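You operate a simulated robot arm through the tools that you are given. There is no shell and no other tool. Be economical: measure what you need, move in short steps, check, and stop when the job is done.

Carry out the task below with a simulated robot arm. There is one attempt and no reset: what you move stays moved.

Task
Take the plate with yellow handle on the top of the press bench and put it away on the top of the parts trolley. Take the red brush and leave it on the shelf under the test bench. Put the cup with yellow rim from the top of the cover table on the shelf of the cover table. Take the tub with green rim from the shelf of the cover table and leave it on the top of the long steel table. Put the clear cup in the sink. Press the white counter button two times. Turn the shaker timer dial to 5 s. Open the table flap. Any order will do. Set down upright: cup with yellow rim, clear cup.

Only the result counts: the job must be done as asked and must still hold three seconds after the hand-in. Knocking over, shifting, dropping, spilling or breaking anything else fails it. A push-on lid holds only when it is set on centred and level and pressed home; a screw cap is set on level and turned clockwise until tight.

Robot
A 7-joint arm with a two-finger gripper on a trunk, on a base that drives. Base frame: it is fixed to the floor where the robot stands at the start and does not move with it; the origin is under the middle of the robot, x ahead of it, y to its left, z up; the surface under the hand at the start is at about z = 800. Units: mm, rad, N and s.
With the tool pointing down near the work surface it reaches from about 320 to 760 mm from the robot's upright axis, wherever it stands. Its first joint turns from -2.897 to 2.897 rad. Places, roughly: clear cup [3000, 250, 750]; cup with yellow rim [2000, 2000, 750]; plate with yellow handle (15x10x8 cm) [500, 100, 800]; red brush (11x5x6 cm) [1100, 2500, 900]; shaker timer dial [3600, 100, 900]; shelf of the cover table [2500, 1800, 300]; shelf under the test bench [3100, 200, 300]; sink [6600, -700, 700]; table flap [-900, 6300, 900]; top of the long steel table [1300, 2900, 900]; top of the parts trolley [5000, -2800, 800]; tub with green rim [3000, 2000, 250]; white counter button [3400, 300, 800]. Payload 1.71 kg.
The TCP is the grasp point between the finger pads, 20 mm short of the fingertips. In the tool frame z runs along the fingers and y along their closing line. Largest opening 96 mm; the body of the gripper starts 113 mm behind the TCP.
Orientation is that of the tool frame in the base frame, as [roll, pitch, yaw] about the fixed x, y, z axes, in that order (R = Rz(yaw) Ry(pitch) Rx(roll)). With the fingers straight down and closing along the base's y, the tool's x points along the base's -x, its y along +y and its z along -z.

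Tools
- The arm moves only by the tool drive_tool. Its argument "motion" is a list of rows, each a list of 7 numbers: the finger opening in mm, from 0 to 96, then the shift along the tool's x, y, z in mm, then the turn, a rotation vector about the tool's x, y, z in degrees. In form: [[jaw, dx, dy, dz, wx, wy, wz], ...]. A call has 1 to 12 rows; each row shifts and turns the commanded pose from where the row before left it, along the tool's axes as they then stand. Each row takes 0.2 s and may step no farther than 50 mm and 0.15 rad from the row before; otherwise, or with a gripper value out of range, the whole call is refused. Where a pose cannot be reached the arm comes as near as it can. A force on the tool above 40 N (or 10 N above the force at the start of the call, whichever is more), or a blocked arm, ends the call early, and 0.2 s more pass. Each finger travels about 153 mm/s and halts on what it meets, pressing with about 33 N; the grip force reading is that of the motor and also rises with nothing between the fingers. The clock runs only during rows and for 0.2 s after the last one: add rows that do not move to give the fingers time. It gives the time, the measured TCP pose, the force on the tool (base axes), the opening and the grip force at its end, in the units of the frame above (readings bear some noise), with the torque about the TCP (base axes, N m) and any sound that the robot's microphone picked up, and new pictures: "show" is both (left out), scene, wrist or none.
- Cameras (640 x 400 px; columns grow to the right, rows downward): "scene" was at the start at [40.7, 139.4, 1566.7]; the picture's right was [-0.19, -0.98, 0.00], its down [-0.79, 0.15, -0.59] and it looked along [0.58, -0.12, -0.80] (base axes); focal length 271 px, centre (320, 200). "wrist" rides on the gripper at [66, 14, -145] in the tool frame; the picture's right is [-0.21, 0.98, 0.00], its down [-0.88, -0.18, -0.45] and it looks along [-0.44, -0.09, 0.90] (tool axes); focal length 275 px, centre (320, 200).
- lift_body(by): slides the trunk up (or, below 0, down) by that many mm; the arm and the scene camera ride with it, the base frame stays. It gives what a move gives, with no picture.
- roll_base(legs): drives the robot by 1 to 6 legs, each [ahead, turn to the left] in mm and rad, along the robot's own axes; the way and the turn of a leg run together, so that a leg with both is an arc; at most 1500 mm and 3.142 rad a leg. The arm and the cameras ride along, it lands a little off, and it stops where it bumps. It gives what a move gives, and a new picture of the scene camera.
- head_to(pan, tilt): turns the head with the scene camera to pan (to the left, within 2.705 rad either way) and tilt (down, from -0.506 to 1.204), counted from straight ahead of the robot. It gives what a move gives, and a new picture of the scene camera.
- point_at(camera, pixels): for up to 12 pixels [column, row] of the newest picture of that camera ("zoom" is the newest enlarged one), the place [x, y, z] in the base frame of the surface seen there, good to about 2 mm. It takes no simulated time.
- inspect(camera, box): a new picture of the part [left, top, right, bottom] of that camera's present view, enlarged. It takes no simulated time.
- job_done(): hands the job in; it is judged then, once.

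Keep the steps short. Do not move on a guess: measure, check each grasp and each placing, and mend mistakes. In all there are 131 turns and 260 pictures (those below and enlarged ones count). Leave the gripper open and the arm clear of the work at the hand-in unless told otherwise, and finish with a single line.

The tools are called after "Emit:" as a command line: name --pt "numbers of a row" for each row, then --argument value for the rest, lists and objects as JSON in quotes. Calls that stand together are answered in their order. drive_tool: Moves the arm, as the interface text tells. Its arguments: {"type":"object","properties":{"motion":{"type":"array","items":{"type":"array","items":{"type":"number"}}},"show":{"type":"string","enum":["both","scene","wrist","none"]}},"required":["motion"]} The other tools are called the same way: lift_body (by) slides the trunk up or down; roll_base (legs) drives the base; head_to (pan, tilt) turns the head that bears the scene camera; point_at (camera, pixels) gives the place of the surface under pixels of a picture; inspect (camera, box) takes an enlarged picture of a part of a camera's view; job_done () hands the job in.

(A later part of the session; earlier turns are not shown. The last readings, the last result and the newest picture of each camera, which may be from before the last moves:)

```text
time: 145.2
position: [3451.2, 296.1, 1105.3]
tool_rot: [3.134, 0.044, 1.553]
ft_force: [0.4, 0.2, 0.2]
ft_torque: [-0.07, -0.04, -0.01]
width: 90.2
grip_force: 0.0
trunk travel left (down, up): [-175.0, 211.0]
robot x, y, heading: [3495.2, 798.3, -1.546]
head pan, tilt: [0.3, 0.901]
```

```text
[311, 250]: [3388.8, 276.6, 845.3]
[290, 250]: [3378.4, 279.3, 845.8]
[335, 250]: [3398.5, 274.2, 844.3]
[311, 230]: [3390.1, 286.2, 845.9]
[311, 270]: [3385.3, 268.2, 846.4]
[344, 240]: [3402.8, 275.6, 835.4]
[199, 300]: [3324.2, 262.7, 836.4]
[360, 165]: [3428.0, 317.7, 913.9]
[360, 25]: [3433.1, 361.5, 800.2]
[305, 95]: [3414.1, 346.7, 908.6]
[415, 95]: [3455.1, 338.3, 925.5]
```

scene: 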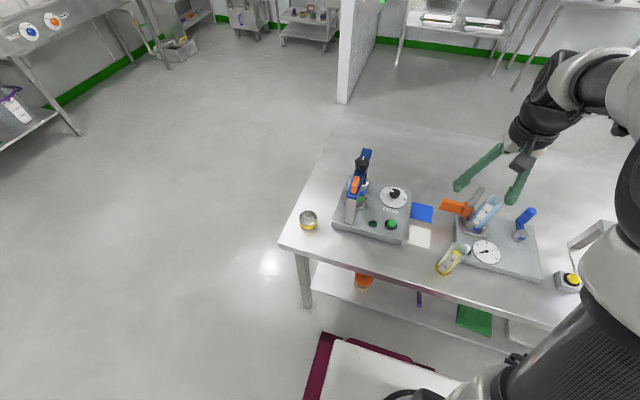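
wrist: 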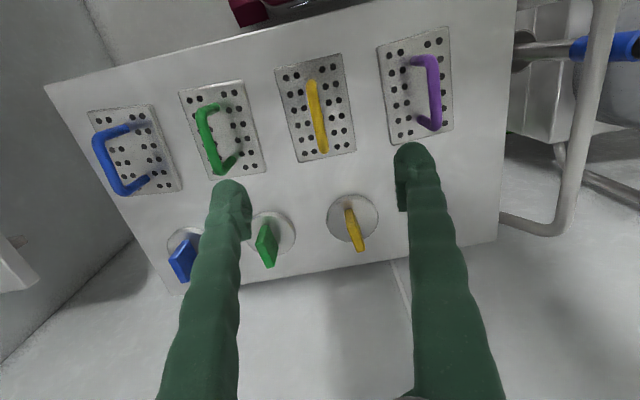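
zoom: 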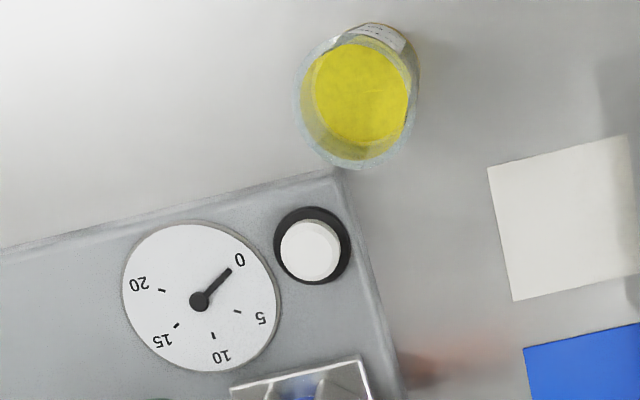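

White button centre (3388.5, 277, top 845.5). I close the fingers, level, move above it and come down to 35 mm above.

Emit:
drive_tool --pt "0 -10 -31.2 0 0.4 2.5 -1" --pt "0 -10 -31.2 0 0 0 0" --pt "0 0 0 40 0 0 0" --pt "0 0 0 40 0 0 0" --pt "0 0 0 40 0 0 0" --pt "0 0 0 40 0 0 0" --pt "0 0 0 40 0 0 0" --pt "0 0 0 0 0 0 0" --show "both"

```text
time: 147.0
position: [3390.9, 271.7, 902.7]
tool_rot: [-3.14, -0.001, 1.571]
ft_force: [-0.3, -0.3, 0.3]
ft_torque: [0.02, 0.04, 0.02]
width: 0.0
grip_force: 29.1
trunk travel left (down, up): [-175.0, 211.0]
robot x, y, heading: [3490.3, 796.6, -1.542]
head pan, tilt: [0.3, 0.901]
```

scene: 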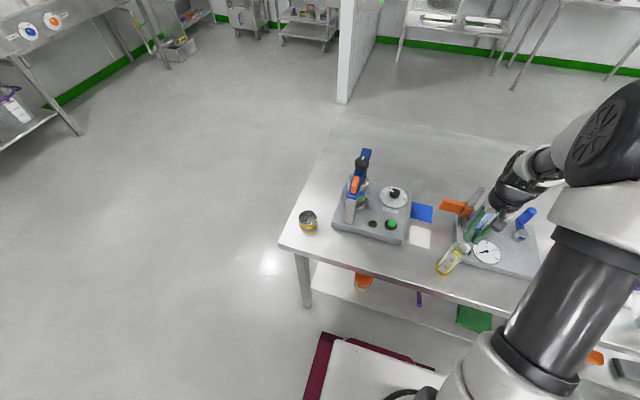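
wrist: 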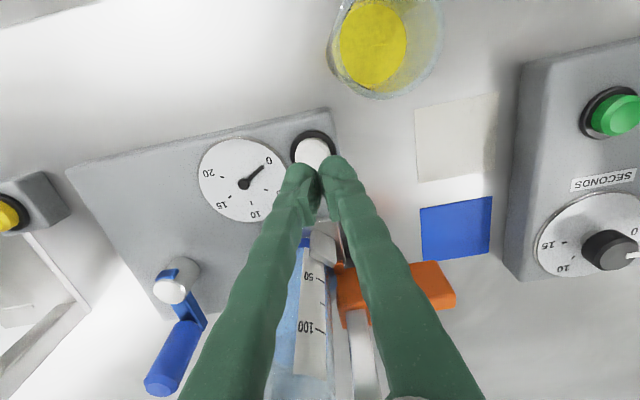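

Fingertips are right above the button. Shift 5 mm toward it and press gently: down, then up.

Emit:
drive_tool --pt "0 5.3 -2.4 15 0 0 0" --pt "0 0 0 15 0 0 0" --pt "0 0 0 6 0 0 0" --pt "0 0 0 3 0 0 0" --pt "0 0 0 3 0 0 0" --pt "0 0 0 2 0 0 0" --show "wrist"

```text
time: 148.4
position: [3387.7, 280.0, 859.4]
tool_rot: [3.141, -0.002, 1.57]
ft_force: [-0.4, -1.5, 3.5]
ft_torque: [0.01, 0.02, -0.03]
width: 6.0
grip_force: 28.8
trunk travel left (down, up): [-175.0, 211.0]
robot x, y, heading: [3497.5, 798.4, -1.549]
head pan, tilt: [0.3, 0.901]
heard: click
```

wrist: 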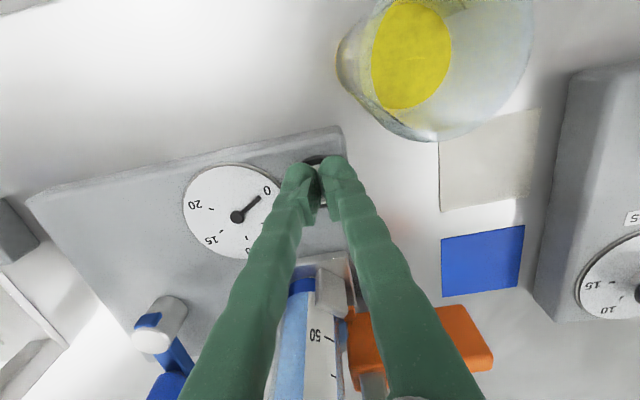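

One click. Rise 20 mm and check the counter hand.

Emit:
drive_tool --pt "0 0 0 -10 0 0 0" --pt "0 0 0 -10 0 0 0" --pt "0 0 0 0 0 0 0" --show "wrist"

Emit:
inspect --camera "wrist" --box '[170, 120, 350, 250]'

```text
time: 149.2
position: [3386.8, 280.6, 878.9]
tool_rot: [3.141, -0.002, 1.571]
ft_force: [1.1, -0.3, -0.1]
ft_torque: [-0.04, -0.01, -0.01]
width: 0.0
grip_force: 29.2
trunk travel left (down, up): [-175.0, 211.0]
robot x, y, heading: [3492.5, 799.0, -1.547]
head pan, tilt: [0.3, 0.901]
```

wrist: 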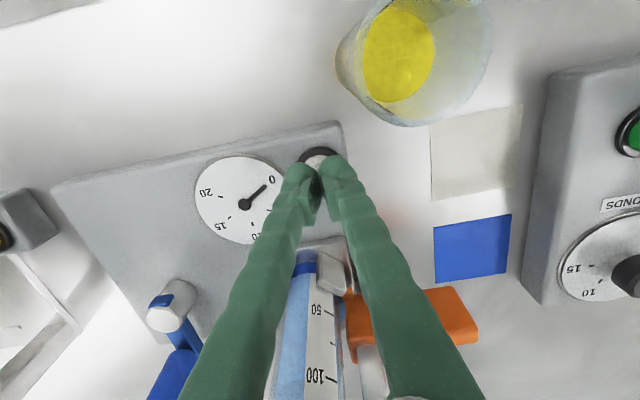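

```text
3.08 times, centred on (260, 185) of wrist
```

zoom: 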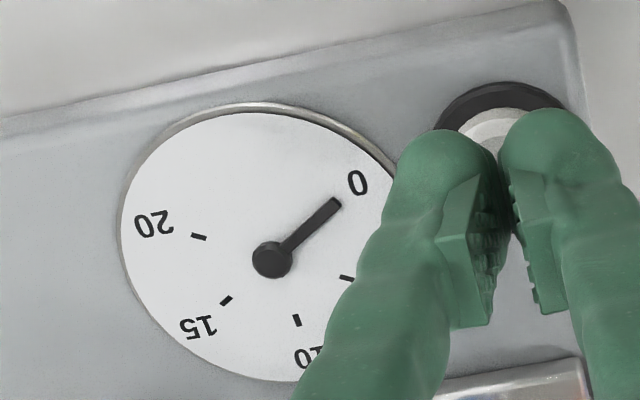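

I compare the counter hand in the scene view.

Emit:
inspect --camera "scene" --box '[450, 220, 530, 275]'

```text
7.27 times, centred on (490, 248) of scene
```

zoom: 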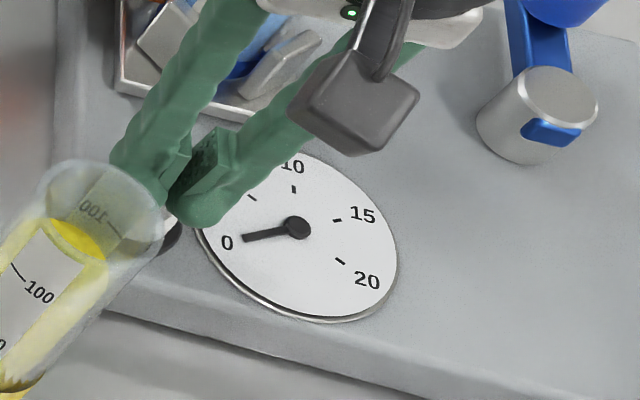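

The hand stands about at 0 still, but the click was heard. Second press, same depth, slightly better centred.

Emit:
drive_tool --pt "0 -3 1 8 0 0 0" --pt "0 0 0 6 0 0 0" --pt "0 0 0 3 0 0 0" --pt "0 0 0 3 0 0 0" --pt "0 0 0 0 0 0 0" --show "wrist"

```text
time: 150.4
position: [3387.3, 277.0, 860.8]
tool_rot: [-3.141, -0.003, 1.571]
ft_force: [-0.1, 1.4, 4.0]
ft_torque: [0.04, 0.03, -0.03]
width: 5.5
grip_force: 30.2
trunk travel left (down, up): [-175.0, 211.0]
robot x, y, heading: [3492.5, 798.0, -1.55]
head pan, tilt: [0.3, 0.901]
heard: click
```

wrist: 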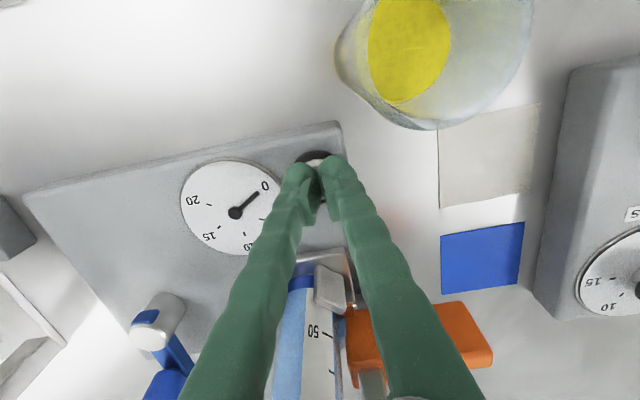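

Second click heard. Rise to z≈1060 and check the shaker heights before going to the dial.

Emit:
drive_tool --pt "0 0 0 -20 0 0 0" --pt "0 0 0 -45 0 0 0" --pt "0 0 0 -45 0 0 0" --pt "0 0 0 -45 0 0 0" --pt "0 0 0 -45 0 0 0" --pt "60 -22 40 0 0 0 0" --pt "60 -22 40 0 0 0 0" --pt "60 -22 40 0 0 0 0" --pt "60 -22 40 0 0 0 0" --pt "60 -22 40 0 0 0 0" --pt "60 -20 33 0 0 0 0" --pt "60 0 0 0 0 0 0" --show "both"

Emit:
point_at --camera "scene" --pixels '[[366, 155], [361, 160], [355, 182], [352, 205], [365, 175], [392, 192]]'

Emit:
inspect --camera "scene" --box '[440, 210, 540, 285]'

```text
time: 153.0
position: [3619.3, 146.3, 1060.1]
tool_rot: [-3.141, 0.0, 1.569]
ft_force: [-0.6, 0.6, -1.3]
ft_torque: [0.01, -0.01, -0.01]
width: 59.9
grip_force: 0.0
trunk travel left (down, up): [-175.0, 211.0]
robot x, y, heading: [3489.8, 801.5, -1.549]
head pan, tilt: [0.3, 0.901]
```

scene: 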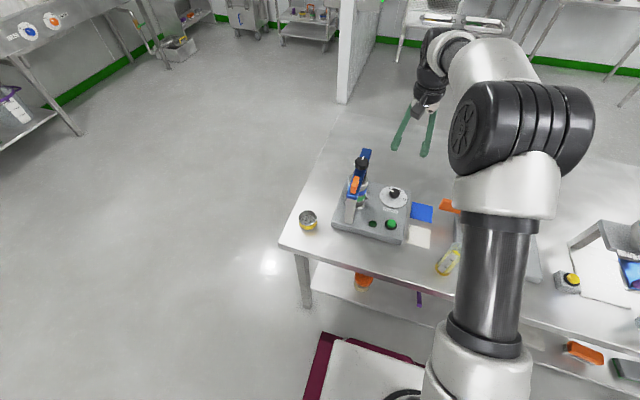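
wrist: 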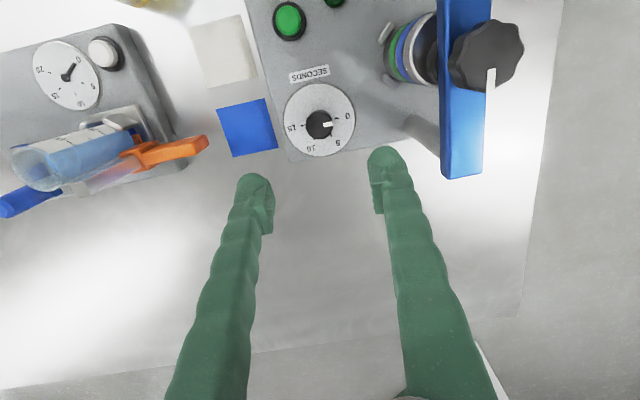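

```text
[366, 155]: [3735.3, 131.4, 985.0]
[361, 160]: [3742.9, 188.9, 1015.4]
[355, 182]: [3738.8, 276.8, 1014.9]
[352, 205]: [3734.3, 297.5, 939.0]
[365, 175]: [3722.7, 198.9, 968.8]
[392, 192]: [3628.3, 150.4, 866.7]
```

```text
5.33 times, centred on (490, 248) of scene
```

zoom: 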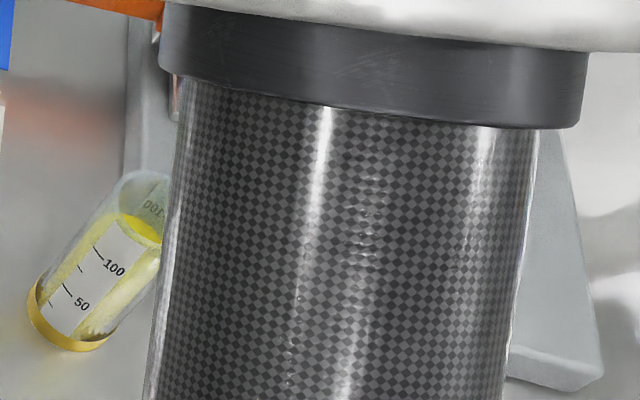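

The pointer is at 0; 5 lies 60° clockwise (from above). The shaker arm tops out at z≈1015 at x>3715, so I pre-turn the hand by -45° to keep clear, then descend part way.

Emit:
drive_tool --pt "60 0 0 0 0 0 -7.5" --pt "60 0 0 0 0 0 -7.5" --pt "60 0 0 0 0 0 -7.5" --pt "60 0 0 0 0 0 -7.5" --pt "60 0 0 0 0 0 -7.5" --pt "60 0 0 0 0 0 -7.5" --pt "60 0 0 45 0 0 0" --pt "60 0 0 45 0 0 0" --pt "60 0 0 45 0 0 0" --pt "60 0 0 0 0 0 0" --show "wrist"

```text
time: 155.2
position: [3621.1, 146.4, 924.2]
tool_rot: [3.139, -0.002, 2.355]
ft_force: [0.5, -0.6, 0.2]
ft_torque: [-0.01, -0.01, 0.01]
width: 60.2
grip_force: 0.0
trunk travel left (down, up): [-175.0, 211.0]
robot x, y, heading: [3490.6, 799.8, -1.55]
head pan, tilt: [0.3, 0.901]
```

wrist: 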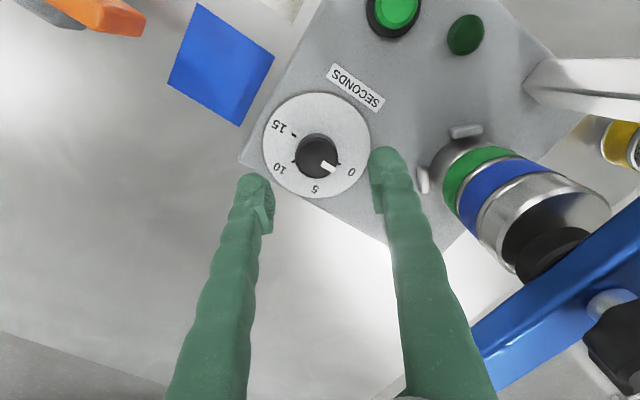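

Emit:
inspect --camera "wrist" --box '[250, 90, 390, 210]'

Emit:
point_at --camera "wrist" --pixels '[[318, 149], [300, 149], [336, 149], [318, 137], [318, 166], [328, 166], [352, 172], [315, 189], [279, 168], [279, 128]]'

```text
3.33 times, centred on (320, 150) of wrist
```

zoom: 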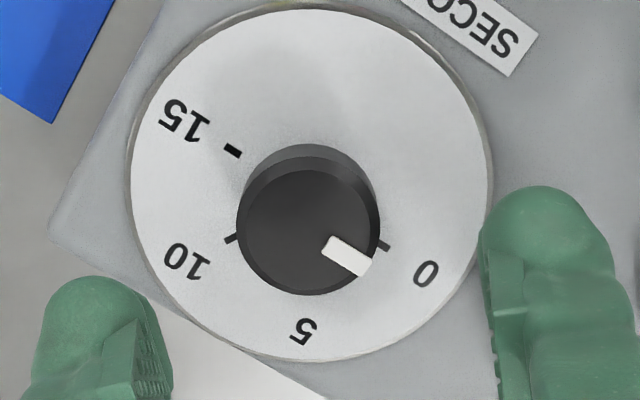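

```text
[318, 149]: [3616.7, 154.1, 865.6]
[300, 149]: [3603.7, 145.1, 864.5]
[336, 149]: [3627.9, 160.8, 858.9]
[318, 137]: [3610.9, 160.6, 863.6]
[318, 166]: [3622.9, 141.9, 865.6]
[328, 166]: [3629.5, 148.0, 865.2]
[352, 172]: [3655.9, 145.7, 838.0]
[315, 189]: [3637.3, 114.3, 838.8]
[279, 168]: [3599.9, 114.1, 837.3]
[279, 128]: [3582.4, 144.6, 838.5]
```

Knob centre ≈(3619.5,146), pointer at 0. Descend 60 mm and close.

Emit:
drive_tool --pt "60 0 0 30 0 0 0" --pt "60 0 0 28 0 0 0" --pt "60 0 0 0 0 0 0" --pt "0 0 0 0 0 0 0" --pt "0 0 0 0 0 0 0" --pt "0 0 0 0 0 0 0" --show "wrist"

```text
time: 156.6
position: [3618.6, 145.1, 867.3]
tool_rot: [3.141, -0.002, 2.354]
ft_force: [-9.5, -8.2, -2.0]
ft_torque: [-0.22, 0.21, -0.02]
width: 32.6
grip_force: 34.7
trunk travel left (down, up): [-175.0, 211.0]
robot x, y, heading: [3490.8, 801.7, -1.55]
head pan, tilt: [0.3, 0.901]
```

wrist: 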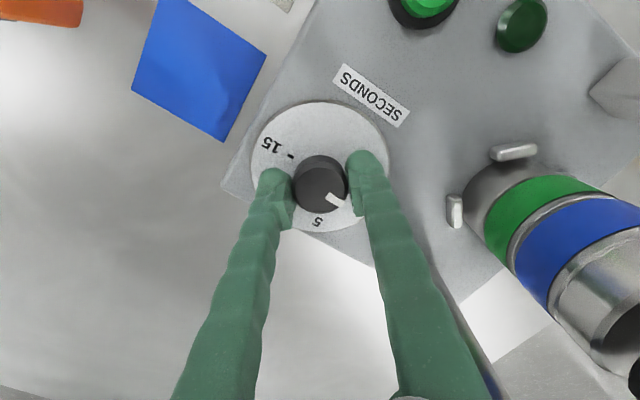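

Knob gripped (32.6 mm). Turn clockwise 60°.

Emit:
drive_tool --pt "0 0 -1.5 0 0 0 0" --pt "0 0 0 0 0 0 7.5" --pt "0 0 0 0 0 0 7.5" --pt "0 0 0 0 0 0 7.5" --pt "0 0 0 0 0 0 7.5" --pt "0 0 0 0 0 0 7.5" --pt "0 0 0 0 0 0 7.5" --pt "0 0 0 0 0 0 7.5" --pt "0 0 0 0 0 0 7.5" --pt "0 0 0 0 0 0 0" --show "wrist"

Emit:
inspect --camera "scene" --box '[370, 175, 420, 210]'

Emit:
inspect --camera "wrist" --box '[230, 90, 420, 240]'

```text
time: 158.8
position: [3618.9, 145.4, 866.7]
tool_rot: [-3.141, -0.002, 1.307]
ft_force: [-10.5, -3.0, 3.1]
ft_torque: [-0.08, 0.19, 0.02]
width: 32.5
grip_force: 35.2
trunk travel left (down, up): [-175.0, 211.0]
robot x, y, heading: [3493.9, 799.8, -1.545]
head pan, tilt: [0.3, 0.901]
```

wrist: 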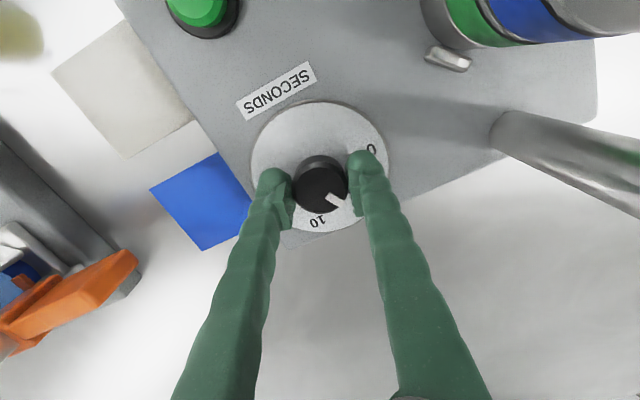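

```text
11.43 times, centred on (395, 192) of scene
```

zoom: 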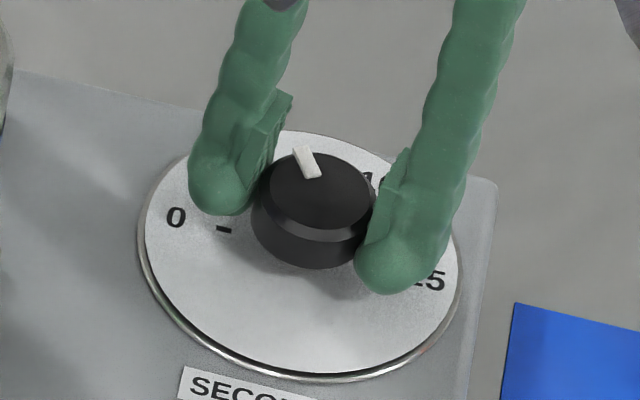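

```text
2.67 times, centred on (325, 165) of wrist
```

zoom: 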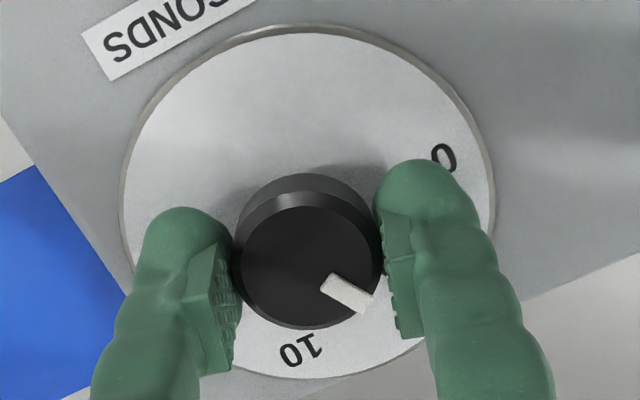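

Turned by 60°. Release and rise to read it.

Emit:
drive_tool --pt "60 0 0 0 0 0 0" --pt "60 0 0 0 0 0 0" --pt "60 0 0 -40 0 0 0" --pt "60 0 0 -50 0 0 0" --pt "60 0 0 -50 0 0 0" --pt "60 0 0 0 0 0 0" --show "wrist"

Emit:
inspect --camera "scene" --box '[370, 175, 420, 210]'

Emit:
point_at --camera "zoom" --pixels '[[300, 150], [308, 163], [316, 178], [258, 200], [380, 200], [318, 155], [318, 228]]'

Emit:
inspect --camera "wrist" --box '[250, 60, 390, 200]'

```text
time: 160.2
position: [3617.2, 143.9, 1005.1]
tool_rot: [3.141, -0.001, 1.309]
ft_force: [-0.3, 0.0, 0.2]
ft_torque: [0.01, 0.02, -0.02]
width: 59.9
grip_force: 0.1
trunk travel left (down, up): [-175.0, 211.0]
robot x, y, heading: [3496.9, 802.3, -1.548]
head pan, tilt: [0.3, 0.901]
```

wrist: 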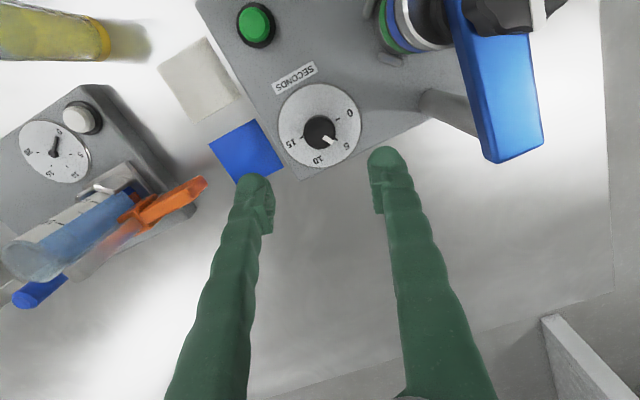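

```text
11.43 times, centred on (395, 192) of scene
```

zoom: 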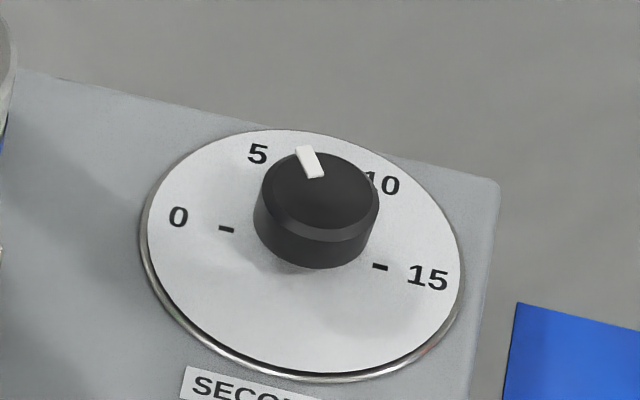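

```text
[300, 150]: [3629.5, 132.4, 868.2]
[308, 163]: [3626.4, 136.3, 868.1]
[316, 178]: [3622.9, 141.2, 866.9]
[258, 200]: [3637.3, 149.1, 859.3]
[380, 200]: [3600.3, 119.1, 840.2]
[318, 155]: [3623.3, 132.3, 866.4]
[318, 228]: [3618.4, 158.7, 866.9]
```

```text
2.86 times, centred on (320, 130) of wrist
```

zoom: 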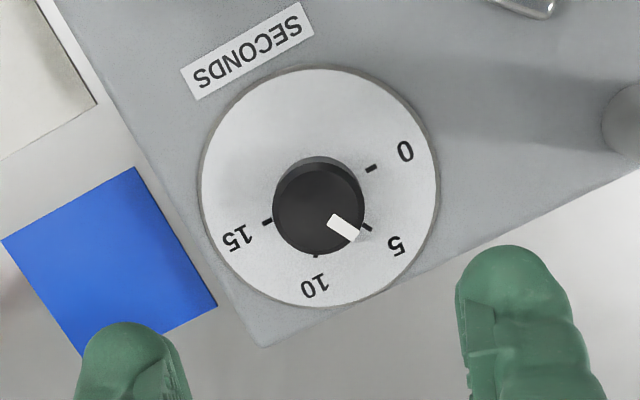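

Emit:
point_at --camera "zoom" --pixels '[[333, 220], [343, 228], [353, 236], [276, 210], [362, 200], [317, 168], [317, 250], [367, 227], [371, 168], [267, 222], [316, 257]]'

Emit:
inspect --camera "wrist" --box '[295, 105, 350, 150]'

Emit:
point_at --camera "zoom" --pixels '[[200, 215], [440, 200], [320, 100], [320, 320]]'

```text
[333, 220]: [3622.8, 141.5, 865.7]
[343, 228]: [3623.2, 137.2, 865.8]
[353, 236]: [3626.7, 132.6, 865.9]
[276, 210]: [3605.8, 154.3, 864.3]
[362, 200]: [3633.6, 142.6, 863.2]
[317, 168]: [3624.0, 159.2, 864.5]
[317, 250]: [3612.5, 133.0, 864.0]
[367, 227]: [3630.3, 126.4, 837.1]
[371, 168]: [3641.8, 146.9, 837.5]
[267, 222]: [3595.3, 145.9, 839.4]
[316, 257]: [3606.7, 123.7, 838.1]
```

```text
8.89 times, centred on (322, 128) of wrist
```

zoom: 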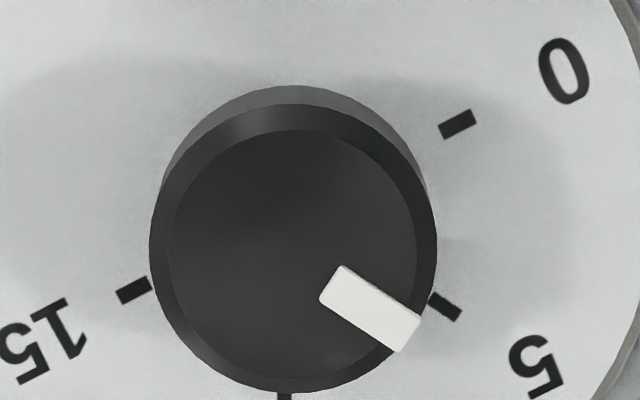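

```text
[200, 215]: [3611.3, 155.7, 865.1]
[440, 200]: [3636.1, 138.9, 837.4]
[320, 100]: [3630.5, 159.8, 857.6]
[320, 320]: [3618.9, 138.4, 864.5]
```

Mark direction coincides with the 5 tick within 1°. Dial done. I raise and retract the arm, straighten the wrist, then shift the robot to x≈3000 for the clear cup.

Emit:
drive_tool --pt "80 0 0 -50 0 0 -7.5" --pt "80 0 0 -50 0 0 -7.5" --pt "80 0 0 -40 0 0 0" --pt "80 45 0 0 0 0 0" --pt "80 45 0 0 0 0 0" --pt "80 45 0 0 0 0 0" --pt "80 0 0 0 0 0 0" --show "none"

Emit:
roll_base --legs '[[0, -1.59], [530, 0], [0, 1.571]]'

Emit:
head_to --pan 0.15 --tilt 1.0

```text
time: 161.8
position: [3619.7, 279.7, 1143.9]
tool_rot: [3.14, -0.003, 1.57]
ft_force: [-0.5, -0.9, -0.4]
ft_torque: [0.03, 0.04, -0.02]
width: 80.1
grip_force: 0.1
trunk travel left (down, up): [-175.0, 211.0]
robot x, y, heading: [3495.0, 800.9, -1.548]
head pan, tilt: [0.3, 0.901]
```

```text
time: 174.3
position: [3082.5, 282.3, 1143.7]
tool_rot: [-3.141, -0.002, 1.551]
ft_force: [0.0, 0.7, 0.3]
ft_torque: [0.01, 0.02, -0.01]
width: 79.9
grip_force: 0.1
trunk travel left (down, up): [-175.0, 211.0]
robot x, y, heading: [2960.7, 801.6, -1.567]
head pan, tilt: [0.3, 0.901]
```

scene: 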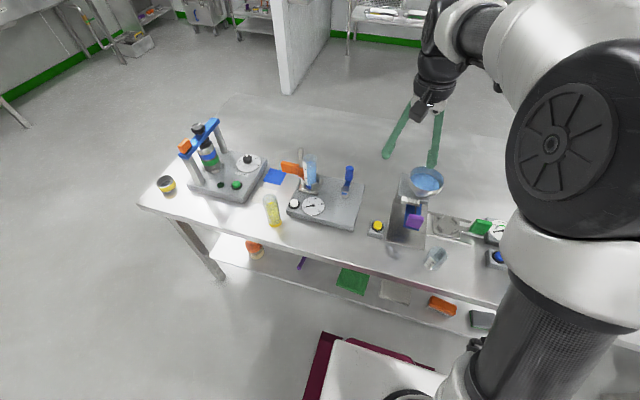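

```text
time: 175.0
position: [3081.7, 300.7, 1152.5]
tool_rot: [3.141, 0.013, 1.55]
ft_force: [-0.3, 0.9, 0.0]
ft_torque: [-0.03, 0.0, -0.04]
width: 79.8
grip_force: 0.0
trunk travel left (down, up): [-175.0, 211.0]
robot x, y, heading: [2966.0, 807.1, -1.573]
head pan, tilt: [0.15, 1.0]
```

scene: 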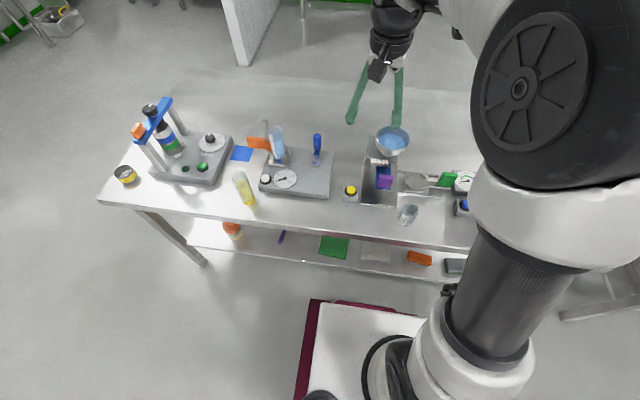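

Clear cup at (408,213).

Emit:
inspect --camera "scene" --box '[330, 130, 480, 250]'

Emit:
point_at --camera "zoom" --pixels '[[330, 278], [330, 250], [355, 262], [345, 245], [325, 262], [340, 285], [320, 235], [365, 250], [230, 240], [290, 45], [235, 180], [470, 190]]'

Emit:
inspect --camera "wrist" --box '[0, 0, 640, 400]'

```text
3.33 times, centred on (405, 190) of scene
```

zoom: 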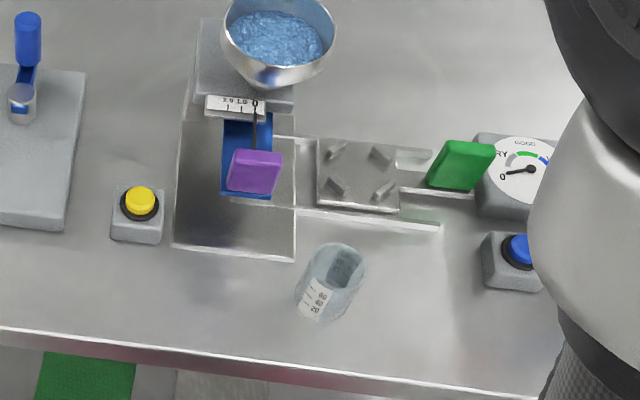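

```text
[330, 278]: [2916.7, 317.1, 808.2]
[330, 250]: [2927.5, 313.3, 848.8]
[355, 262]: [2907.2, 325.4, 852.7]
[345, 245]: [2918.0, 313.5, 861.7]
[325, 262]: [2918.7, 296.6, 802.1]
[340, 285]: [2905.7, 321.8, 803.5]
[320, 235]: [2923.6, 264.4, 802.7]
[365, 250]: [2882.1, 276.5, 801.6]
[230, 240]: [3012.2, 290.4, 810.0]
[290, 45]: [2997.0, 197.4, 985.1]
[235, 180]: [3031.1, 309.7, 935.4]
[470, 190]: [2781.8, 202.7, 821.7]
```

```text
1.00 times, centred on (320, 200) of wrist (not enlarged: the box is as wide or as high as the picture)
```

zoom: 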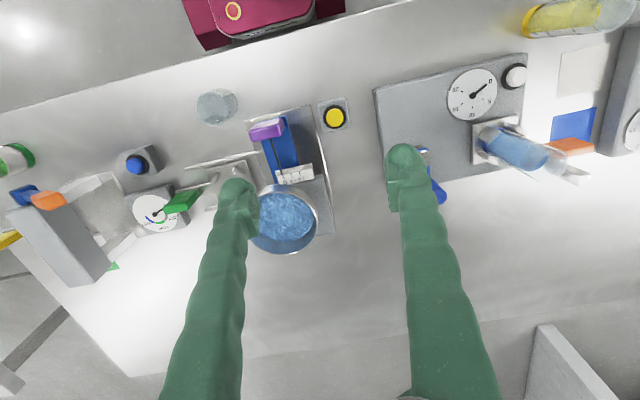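

Zoom on the counter dial (reading after two presses) and on the cup from above.

Emit:
inspect --camera "wrist" --box '[435, 55, 535, 130]'

Emit:
inspect --camera "wrist" --box '[170, 70, 270, 145]'

Emit:
point_at --camera "zoom" --pixels '[[165, 220], [175, 265], [200, 250], [230, 240], [275, 220], [240, 310], [290, 285], [340, 220], [300, 130], [300, 180], [200, 130]]'

```text
5.33 times, centred on (485, 92) of wrist
```

zoom: 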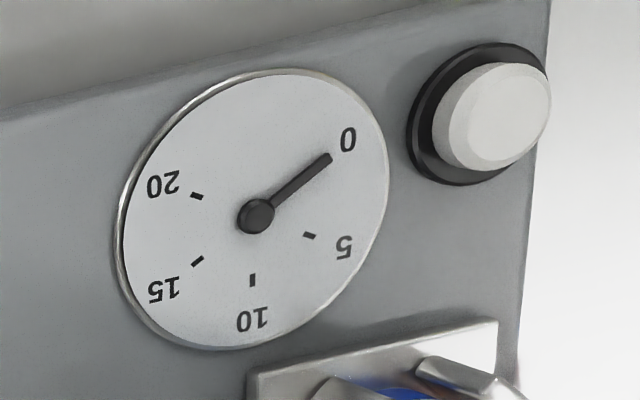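

```text
5.33 times, centred on (220, 108) of wrist
```

zoom: 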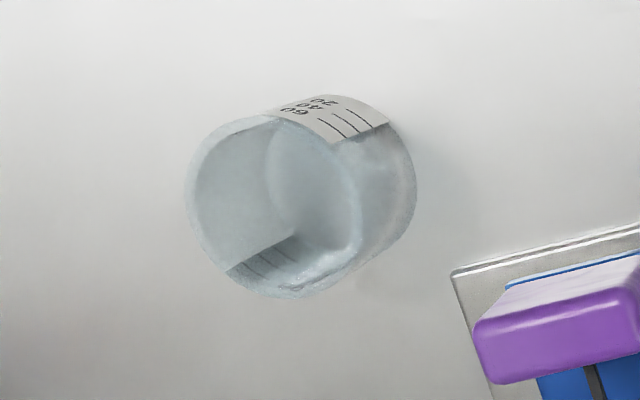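

```text
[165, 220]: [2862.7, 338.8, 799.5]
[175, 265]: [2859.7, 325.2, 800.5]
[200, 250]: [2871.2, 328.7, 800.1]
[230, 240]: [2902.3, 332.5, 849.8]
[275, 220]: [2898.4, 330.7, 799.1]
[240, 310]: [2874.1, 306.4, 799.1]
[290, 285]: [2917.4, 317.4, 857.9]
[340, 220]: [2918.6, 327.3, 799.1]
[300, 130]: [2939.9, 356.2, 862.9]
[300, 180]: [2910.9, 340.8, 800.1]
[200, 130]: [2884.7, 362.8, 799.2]
```

The clicks were heard; the hand reads 0 (the dial counts something else). Cup centre ≈(2922,338), rim z 862, Ø≈55. Move above it and descend to TCP z 925.

Emit:
drive_tool --pt "90 8.5 -40 0 0 0.7 -1.2" --pt "90 8.5 -40 0 0 0 0" --pt "90 8.5 -40 0 0 0 0" --pt "90 8.5 -40 0 0 0 0" --pt "90 0 0 45 0 0 0" --pt "90 0 0 45 0 0 0" --pt "90 0 0 45 0 0 0" --pt "90 0 0 45 0 0 0" --pt "90 0 0 45 0 0 0" --pt "90 0 0 0 0 0 0" --show "both"

```text
time: 177.2
position: [2923.0, 335.5, 926.9]
tool_rot: [-3.14, 0.001, 1.57]
ft_force: [-0.4, 0.5, 0.5]
ft_torque: [-0.02, -0.03, 0.01]
width: 89.8
grip_force: 0.1
trunk travel left (down, up): [-175.0, 211.0]
robot x, y, heading: [2957.2, 809.8, -1.567]
head pan, tilt: [0.15, 1.0]
```

scene: 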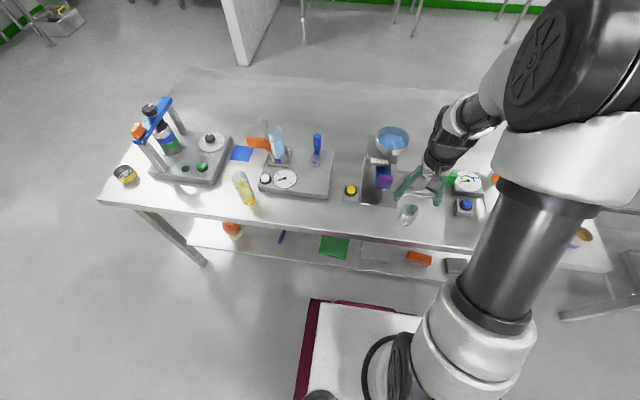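
wrist: 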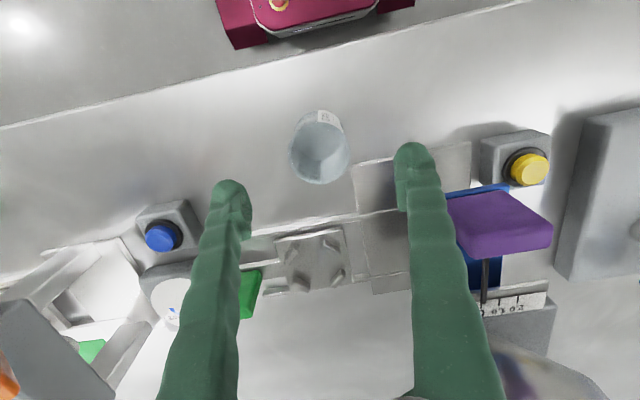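

The cup is centred between the fingers. Descend to TCP z 838 and grip.

Emit:
drive_tool --pt "90 2 0 30 0 0 0" --pt "90 0 0 30 0 0 0" --pt "90 0 0 29 0 0 0" --pt "90 0 0 0 0 0 0" --pt "45 0 0 0 0 0 0" --pt "45 0 0 0 0 0 0" --pt "45 0 0 0 0 0 0" --show "both"

```text
time: 178.8
position: [2921.7, 334.1, 836.5]
tool_rot: [-3.141, 0.003, 1.57]
ft_force: [0.8, -0.4, 0.7]
ft_torque: [0.03, -0.02, 0.0]
width: 53.2
grip_force: 32.6
trunk travel left (down, up): [-175.0, 211.0]
robot x, y, heading: [2960.1, 805.6, -1.57]
head pan, tilt: [0.15, 1.0]
```

scene: 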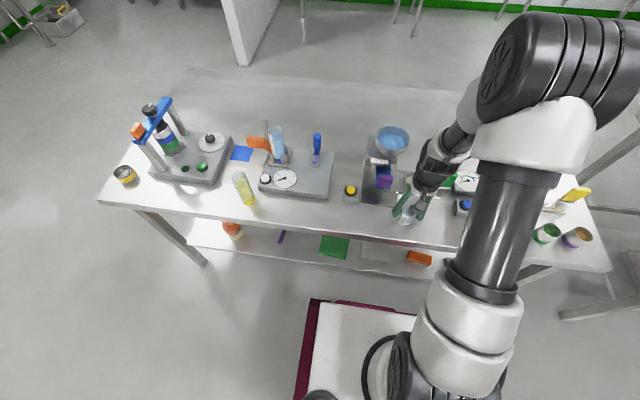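
wrist: 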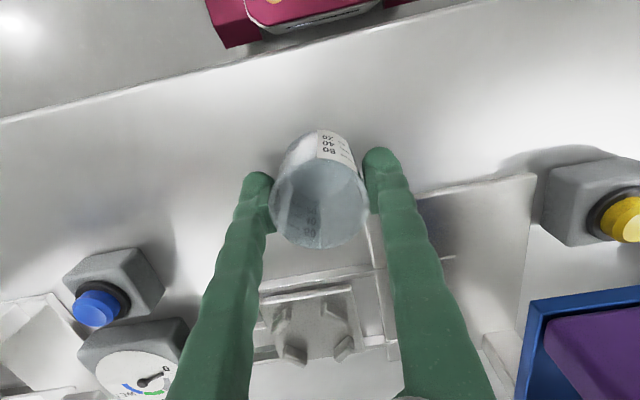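

Cup gripped (53.2 mm). Lift it and check.

Emit:
drive_tool --pt "45 0 0 -20 0 0 0" --pt "45 0 0 -45 0 0 0" --pt "45 0 0 -50 0 0 0" --pt "45 0 0 -50 0 0 0" --pt "45 0 0 -50 0 0 0" --pt "45 0 0 -45 0 0 0" --pt "45 0 0 0 0 0 0" --show "wrist"

Emit:
roll_base --legs '[[0, 1.57], [1500, 0], [250, 0], [0, -1.571], [1450, 0], [0, 1.571]]'

Emit:
head_to --pan 0.0 --tilt 0.5

```text
time: 180.4
position: [2924.3, 336.0, 1098.6]
tool_rot: [3.141, -0.001, 1.568]
ft_force: [-0.2, -0.6, -1.2]
ft_torque: [0.03, -0.01, -0.02]
width: 53.4
grip_force: 32.9
trunk travel left (down, up): [-175.0, 211.0]
robot x, y, heading: [2961.9, 802.7, -1.569]
head pan, tilt: [0.15, 1.0]
```

wrist: 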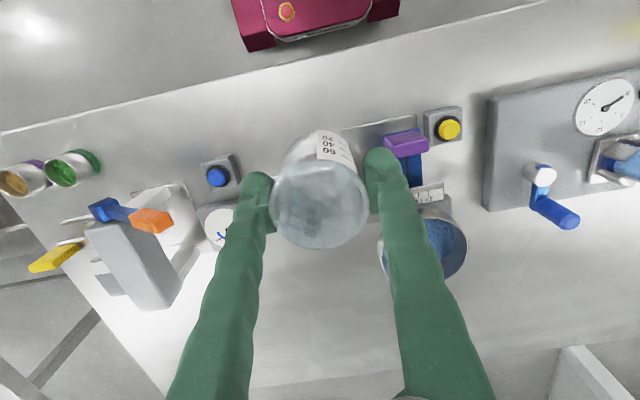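

```text
time: 210.9
position: [5200.6, -654.0, 1098.1]
tool_rot: [-3.141, 0.002, -3.135]
ft_force: [0.1, 0.3, -0.6]
ft_torque: [0.03, -0.01, 0.04]
width: 53.4
grip_force: 33.2
trunk travel left (down, up): [-175.0, 211.0]
robot x, y, heading: [4730.4, -626.1, 0.009]
head pan, tilt: [0.15, 1.0]
```

scene: 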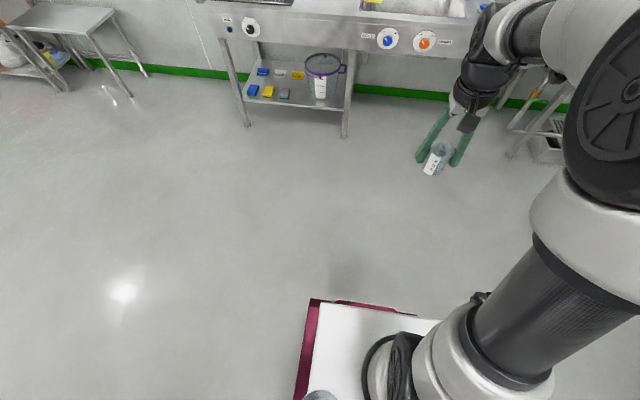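

```text
time: 211.8
position: [5185.4, -653.2, 1104.2]
tool_rot: [-3.14, 0.015, -3.134]
ft_force: [-0.2, 0.4, -1.3]
ft_torque: [0.01, -0.04, 0.0]
width: 53.8
grip_force: 32.3
trunk travel left (down, up): [-175.0, 211.0]
robot x, y, heading: [4730.2, -625.1, 0.012]
head pan, tilt: [0.0, 0.499]
```

scene: 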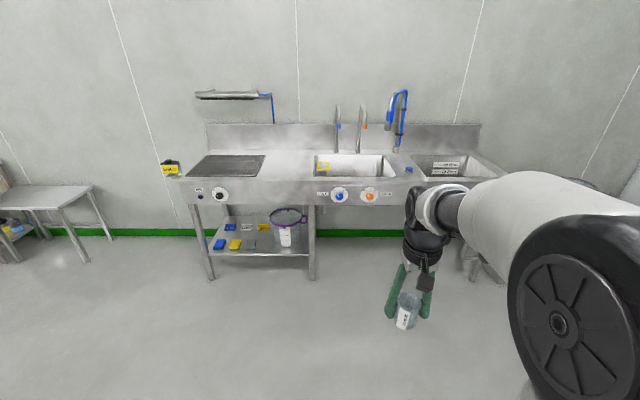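

Emit:
inspect --camera "scene" --box '[290, 85, 520, 215]'

Emit:
point_at --camera "scene" --pixels '[[320, 156], [395, 156], [390, 177], [318, 176], [355, 165], [450, 165], [415, 158], [475, 165], [337, 105], [355, 184], [320, 165], [400, 95]]'

```text
2.78 times, centred on (405, 150) of scene
```

zoom: 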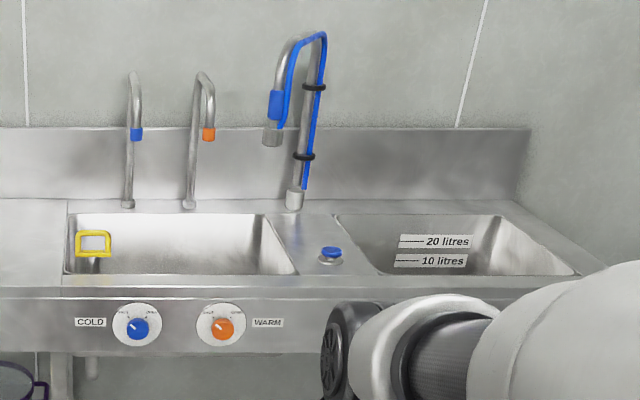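

```text
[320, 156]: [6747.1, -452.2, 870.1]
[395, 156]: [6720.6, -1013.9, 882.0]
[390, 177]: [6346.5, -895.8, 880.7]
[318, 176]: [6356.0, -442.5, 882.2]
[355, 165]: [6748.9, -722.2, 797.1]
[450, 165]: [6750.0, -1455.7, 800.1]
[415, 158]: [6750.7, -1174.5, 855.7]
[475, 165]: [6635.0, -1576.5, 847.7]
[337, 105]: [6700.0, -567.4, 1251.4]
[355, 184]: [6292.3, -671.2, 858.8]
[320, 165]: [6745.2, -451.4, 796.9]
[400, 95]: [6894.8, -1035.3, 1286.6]
```

The sink basin spans x 6355–6748, y -443…-950. Drive closer.

Emit:
roll_base --legs '[[1110, -0.01]]'

Emit:
head_to --pan 0.0 --tilt 0.9

Emit:
inspect --camera "wrist" --box '[0, 0, 640, 400]'

```text
time: 217.9
position: [6291.4, -644.4, 1106.1]
tool_rot: [3.14, 0.017, -3.137]
ft_force: [-0.3, -0.4, -0.7]
ft_torque: [0.0, -0.01, -0.01]
width: 53.6
grip_force: 32.6
trunk travel left (down, up): [-175.0, 211.0]
robot x, y, heading: [5839.6, -617.2, 0.008]
head pan, tilt: [0.0, 0.499]
```

scene: 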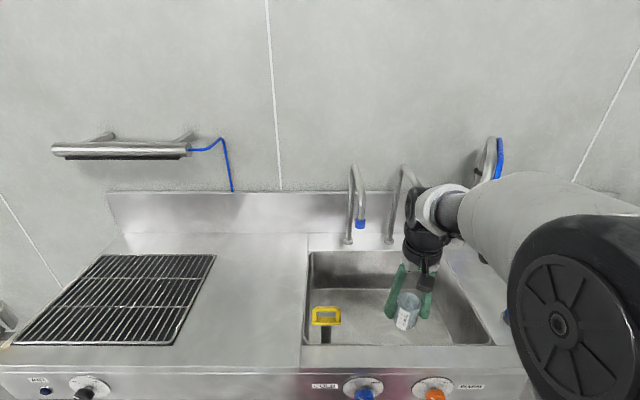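

```text
time: 218.7
position: [6275.7, -643.4, 1110.1]
tool_rot: [-3.141, 0.03, -3.139]
ft_force: [0.7, -0.1, -0.9]
ft_torque: [-0.02, 0.02, 0.0]
width: 53.3
grip_force: 32.4
trunk travel left (down, up): [-175.0, 211.0]
robot x, y, heading: [5840.8, -615.7, 0.012]
head pan, tilt: [0.0, 0.901]
```

scene: 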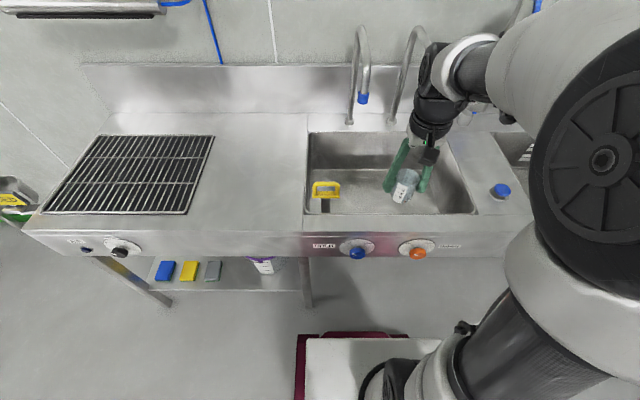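

```text
1.00 times, centred on (320, 200) of wrist (not enlarged: the box is as wide or as high as the picture)
```

zoom: 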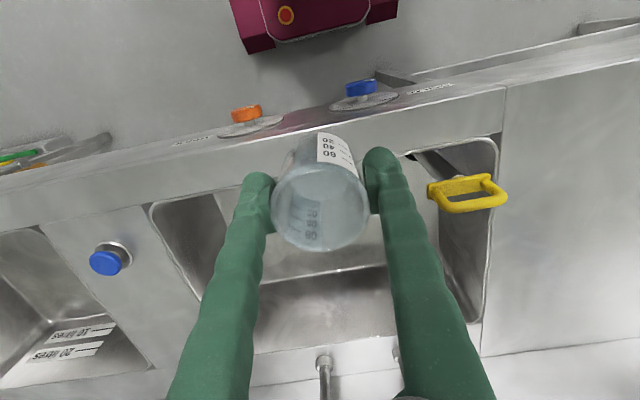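

Emit:
point_at --camera "scene" --pixels '[[350, 200], [370, 180], [430, 205], [345, 165], [310, 135], [308, 212], [470, 212], [450, 140], [326, 187], [325, 207], [362, 98], [412, 40]]'

```text
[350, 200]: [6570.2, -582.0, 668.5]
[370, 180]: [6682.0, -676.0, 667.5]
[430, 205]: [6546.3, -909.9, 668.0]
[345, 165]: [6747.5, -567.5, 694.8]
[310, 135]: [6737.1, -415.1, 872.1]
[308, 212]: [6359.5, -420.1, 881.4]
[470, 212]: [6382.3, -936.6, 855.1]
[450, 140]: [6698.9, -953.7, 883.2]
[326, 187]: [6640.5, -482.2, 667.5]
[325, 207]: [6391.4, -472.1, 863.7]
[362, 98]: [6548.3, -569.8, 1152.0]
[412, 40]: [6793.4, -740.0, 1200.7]
```

Basin floor z 668; the taps' spouts hang to x≈6548 at z≥1150. I enter at x=6440 (clear of the spouts), go down, then slip forward under them.

Emit:
drive_tool --pt "45 -41 -3.5 0 0 1.7 0" --pt "45 -41 -3.5 0 0 0 0" --pt "45 -41 -3.5 0 0 0 0" --pt "45 -41 -3.5 0 0 0 0" --pt "45 0 0 45 0 0 0" --pt "45 0 0 45 0 0 0" --pt "45 0 0 45 0 0 0" --pt "45 0 0 25 0 0 0" --pt "45 0 0 0 0 0 0" --show "both"

```text
time: 220.7
position: [6439.7, -656.7, 953.6]
tool_rot: [3.141, 0.002, -3.139]
ft_force: [0.2, -0.7, -1.5]
ft_torque: [-0.02, -0.02, 0.01]
width: 53.6
grip_force: 32.8
trunk travel left (down, up): [-175.0, 211.0]
robot x, y, heading: [5838.5, -615.2, 0.009]
head pan, tilt: [0.0, 0.901]
```

scene: 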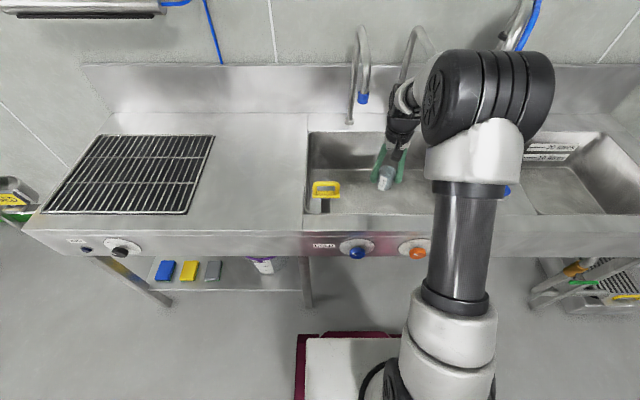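
wrist: 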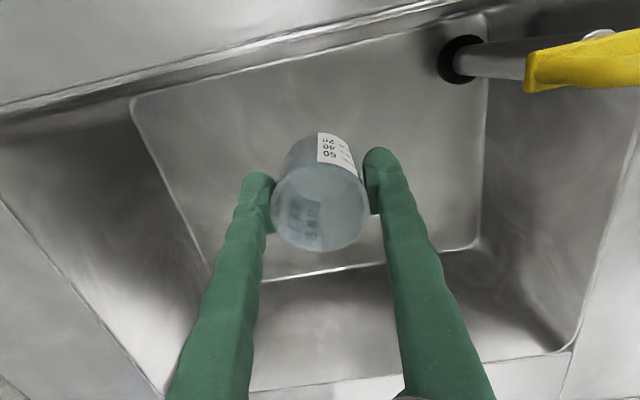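

Over the basin. Down to z 825, forward 60 mm, then down to z 715.

Emit:
drive_tool --pt "45 0 0 43 0 0 0" --pt "45 0 0 43 0 0 0" --pt "45 0 0 43 0 0 0" --pt "45 -30 0 0 0 0 0" --pt "45 -30 0 0 0 0 0" --pt "45 0 0 40 0 0 0" --pt "45 0 0 40 0 0 0" --pt "45 0 0 28 0 0 0" --pt "45 0 0 0 0 0 0" --pt "45 0 0 0 0 0 0" --show "both"

```text
time: 222.9
position: [6499.5, -657.8, 714.7]
tool_rot: [-3.142, 0.002, -3.14]
ft_force: [0.2, -0.9, -0.3]
ft_torque: [0.0, 0.02, 0.04]
width: 53.4
grip_force: 33.0
trunk travel left (down, up): [-175.0, 211.0]
robot x, y, heading: [5840.1, -615.1, 0.006]
head pan, tilt: [0.0, 0.901]
```

scene: 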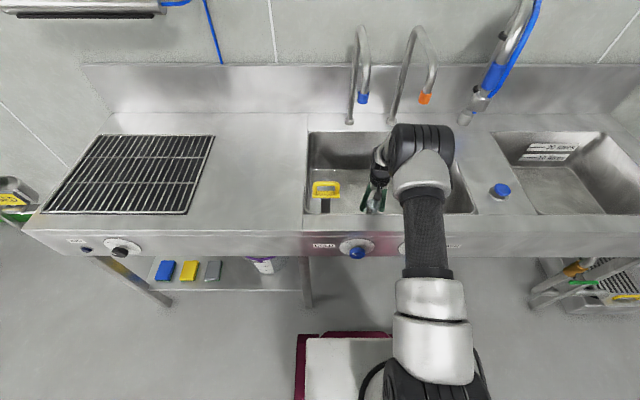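
wrist: 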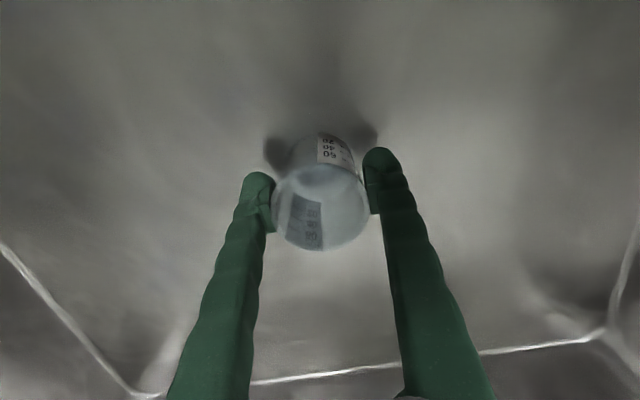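

Just above the floor. Lower in 3 mm steps until contact.

Emit:
drive_tool --pt "50 0 0 4 0 0 0" --pt "50 0 0 3 0 0 0" --pt "50 0 0 2 0 0 0" --pt "50 0 0 2 0 0 0" --pt "50 0 0 0 0 0 0" --show "wrist"

```text
time: 224.1
position: [6498.9, -656.7, 704.0]
tool_rot: [3.141, 0.002, -3.138]
ft_force: [-0.3, 0.0, -1.6]
ft_torque: [0.03, 0.01, -0.06]
width: 53.7
grip_force: 33.1
trunk travel left (down, up): [-175.0, 211.0]
robot x, y, heading: [5839.8, -613.6, 0.007]
head pan, tilt: [0.0, 0.901]
```

wrist: 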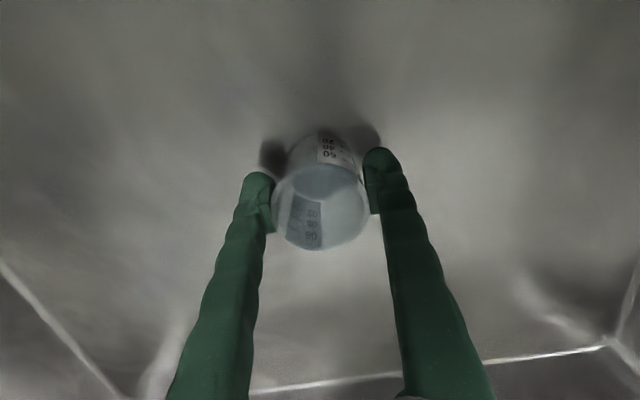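

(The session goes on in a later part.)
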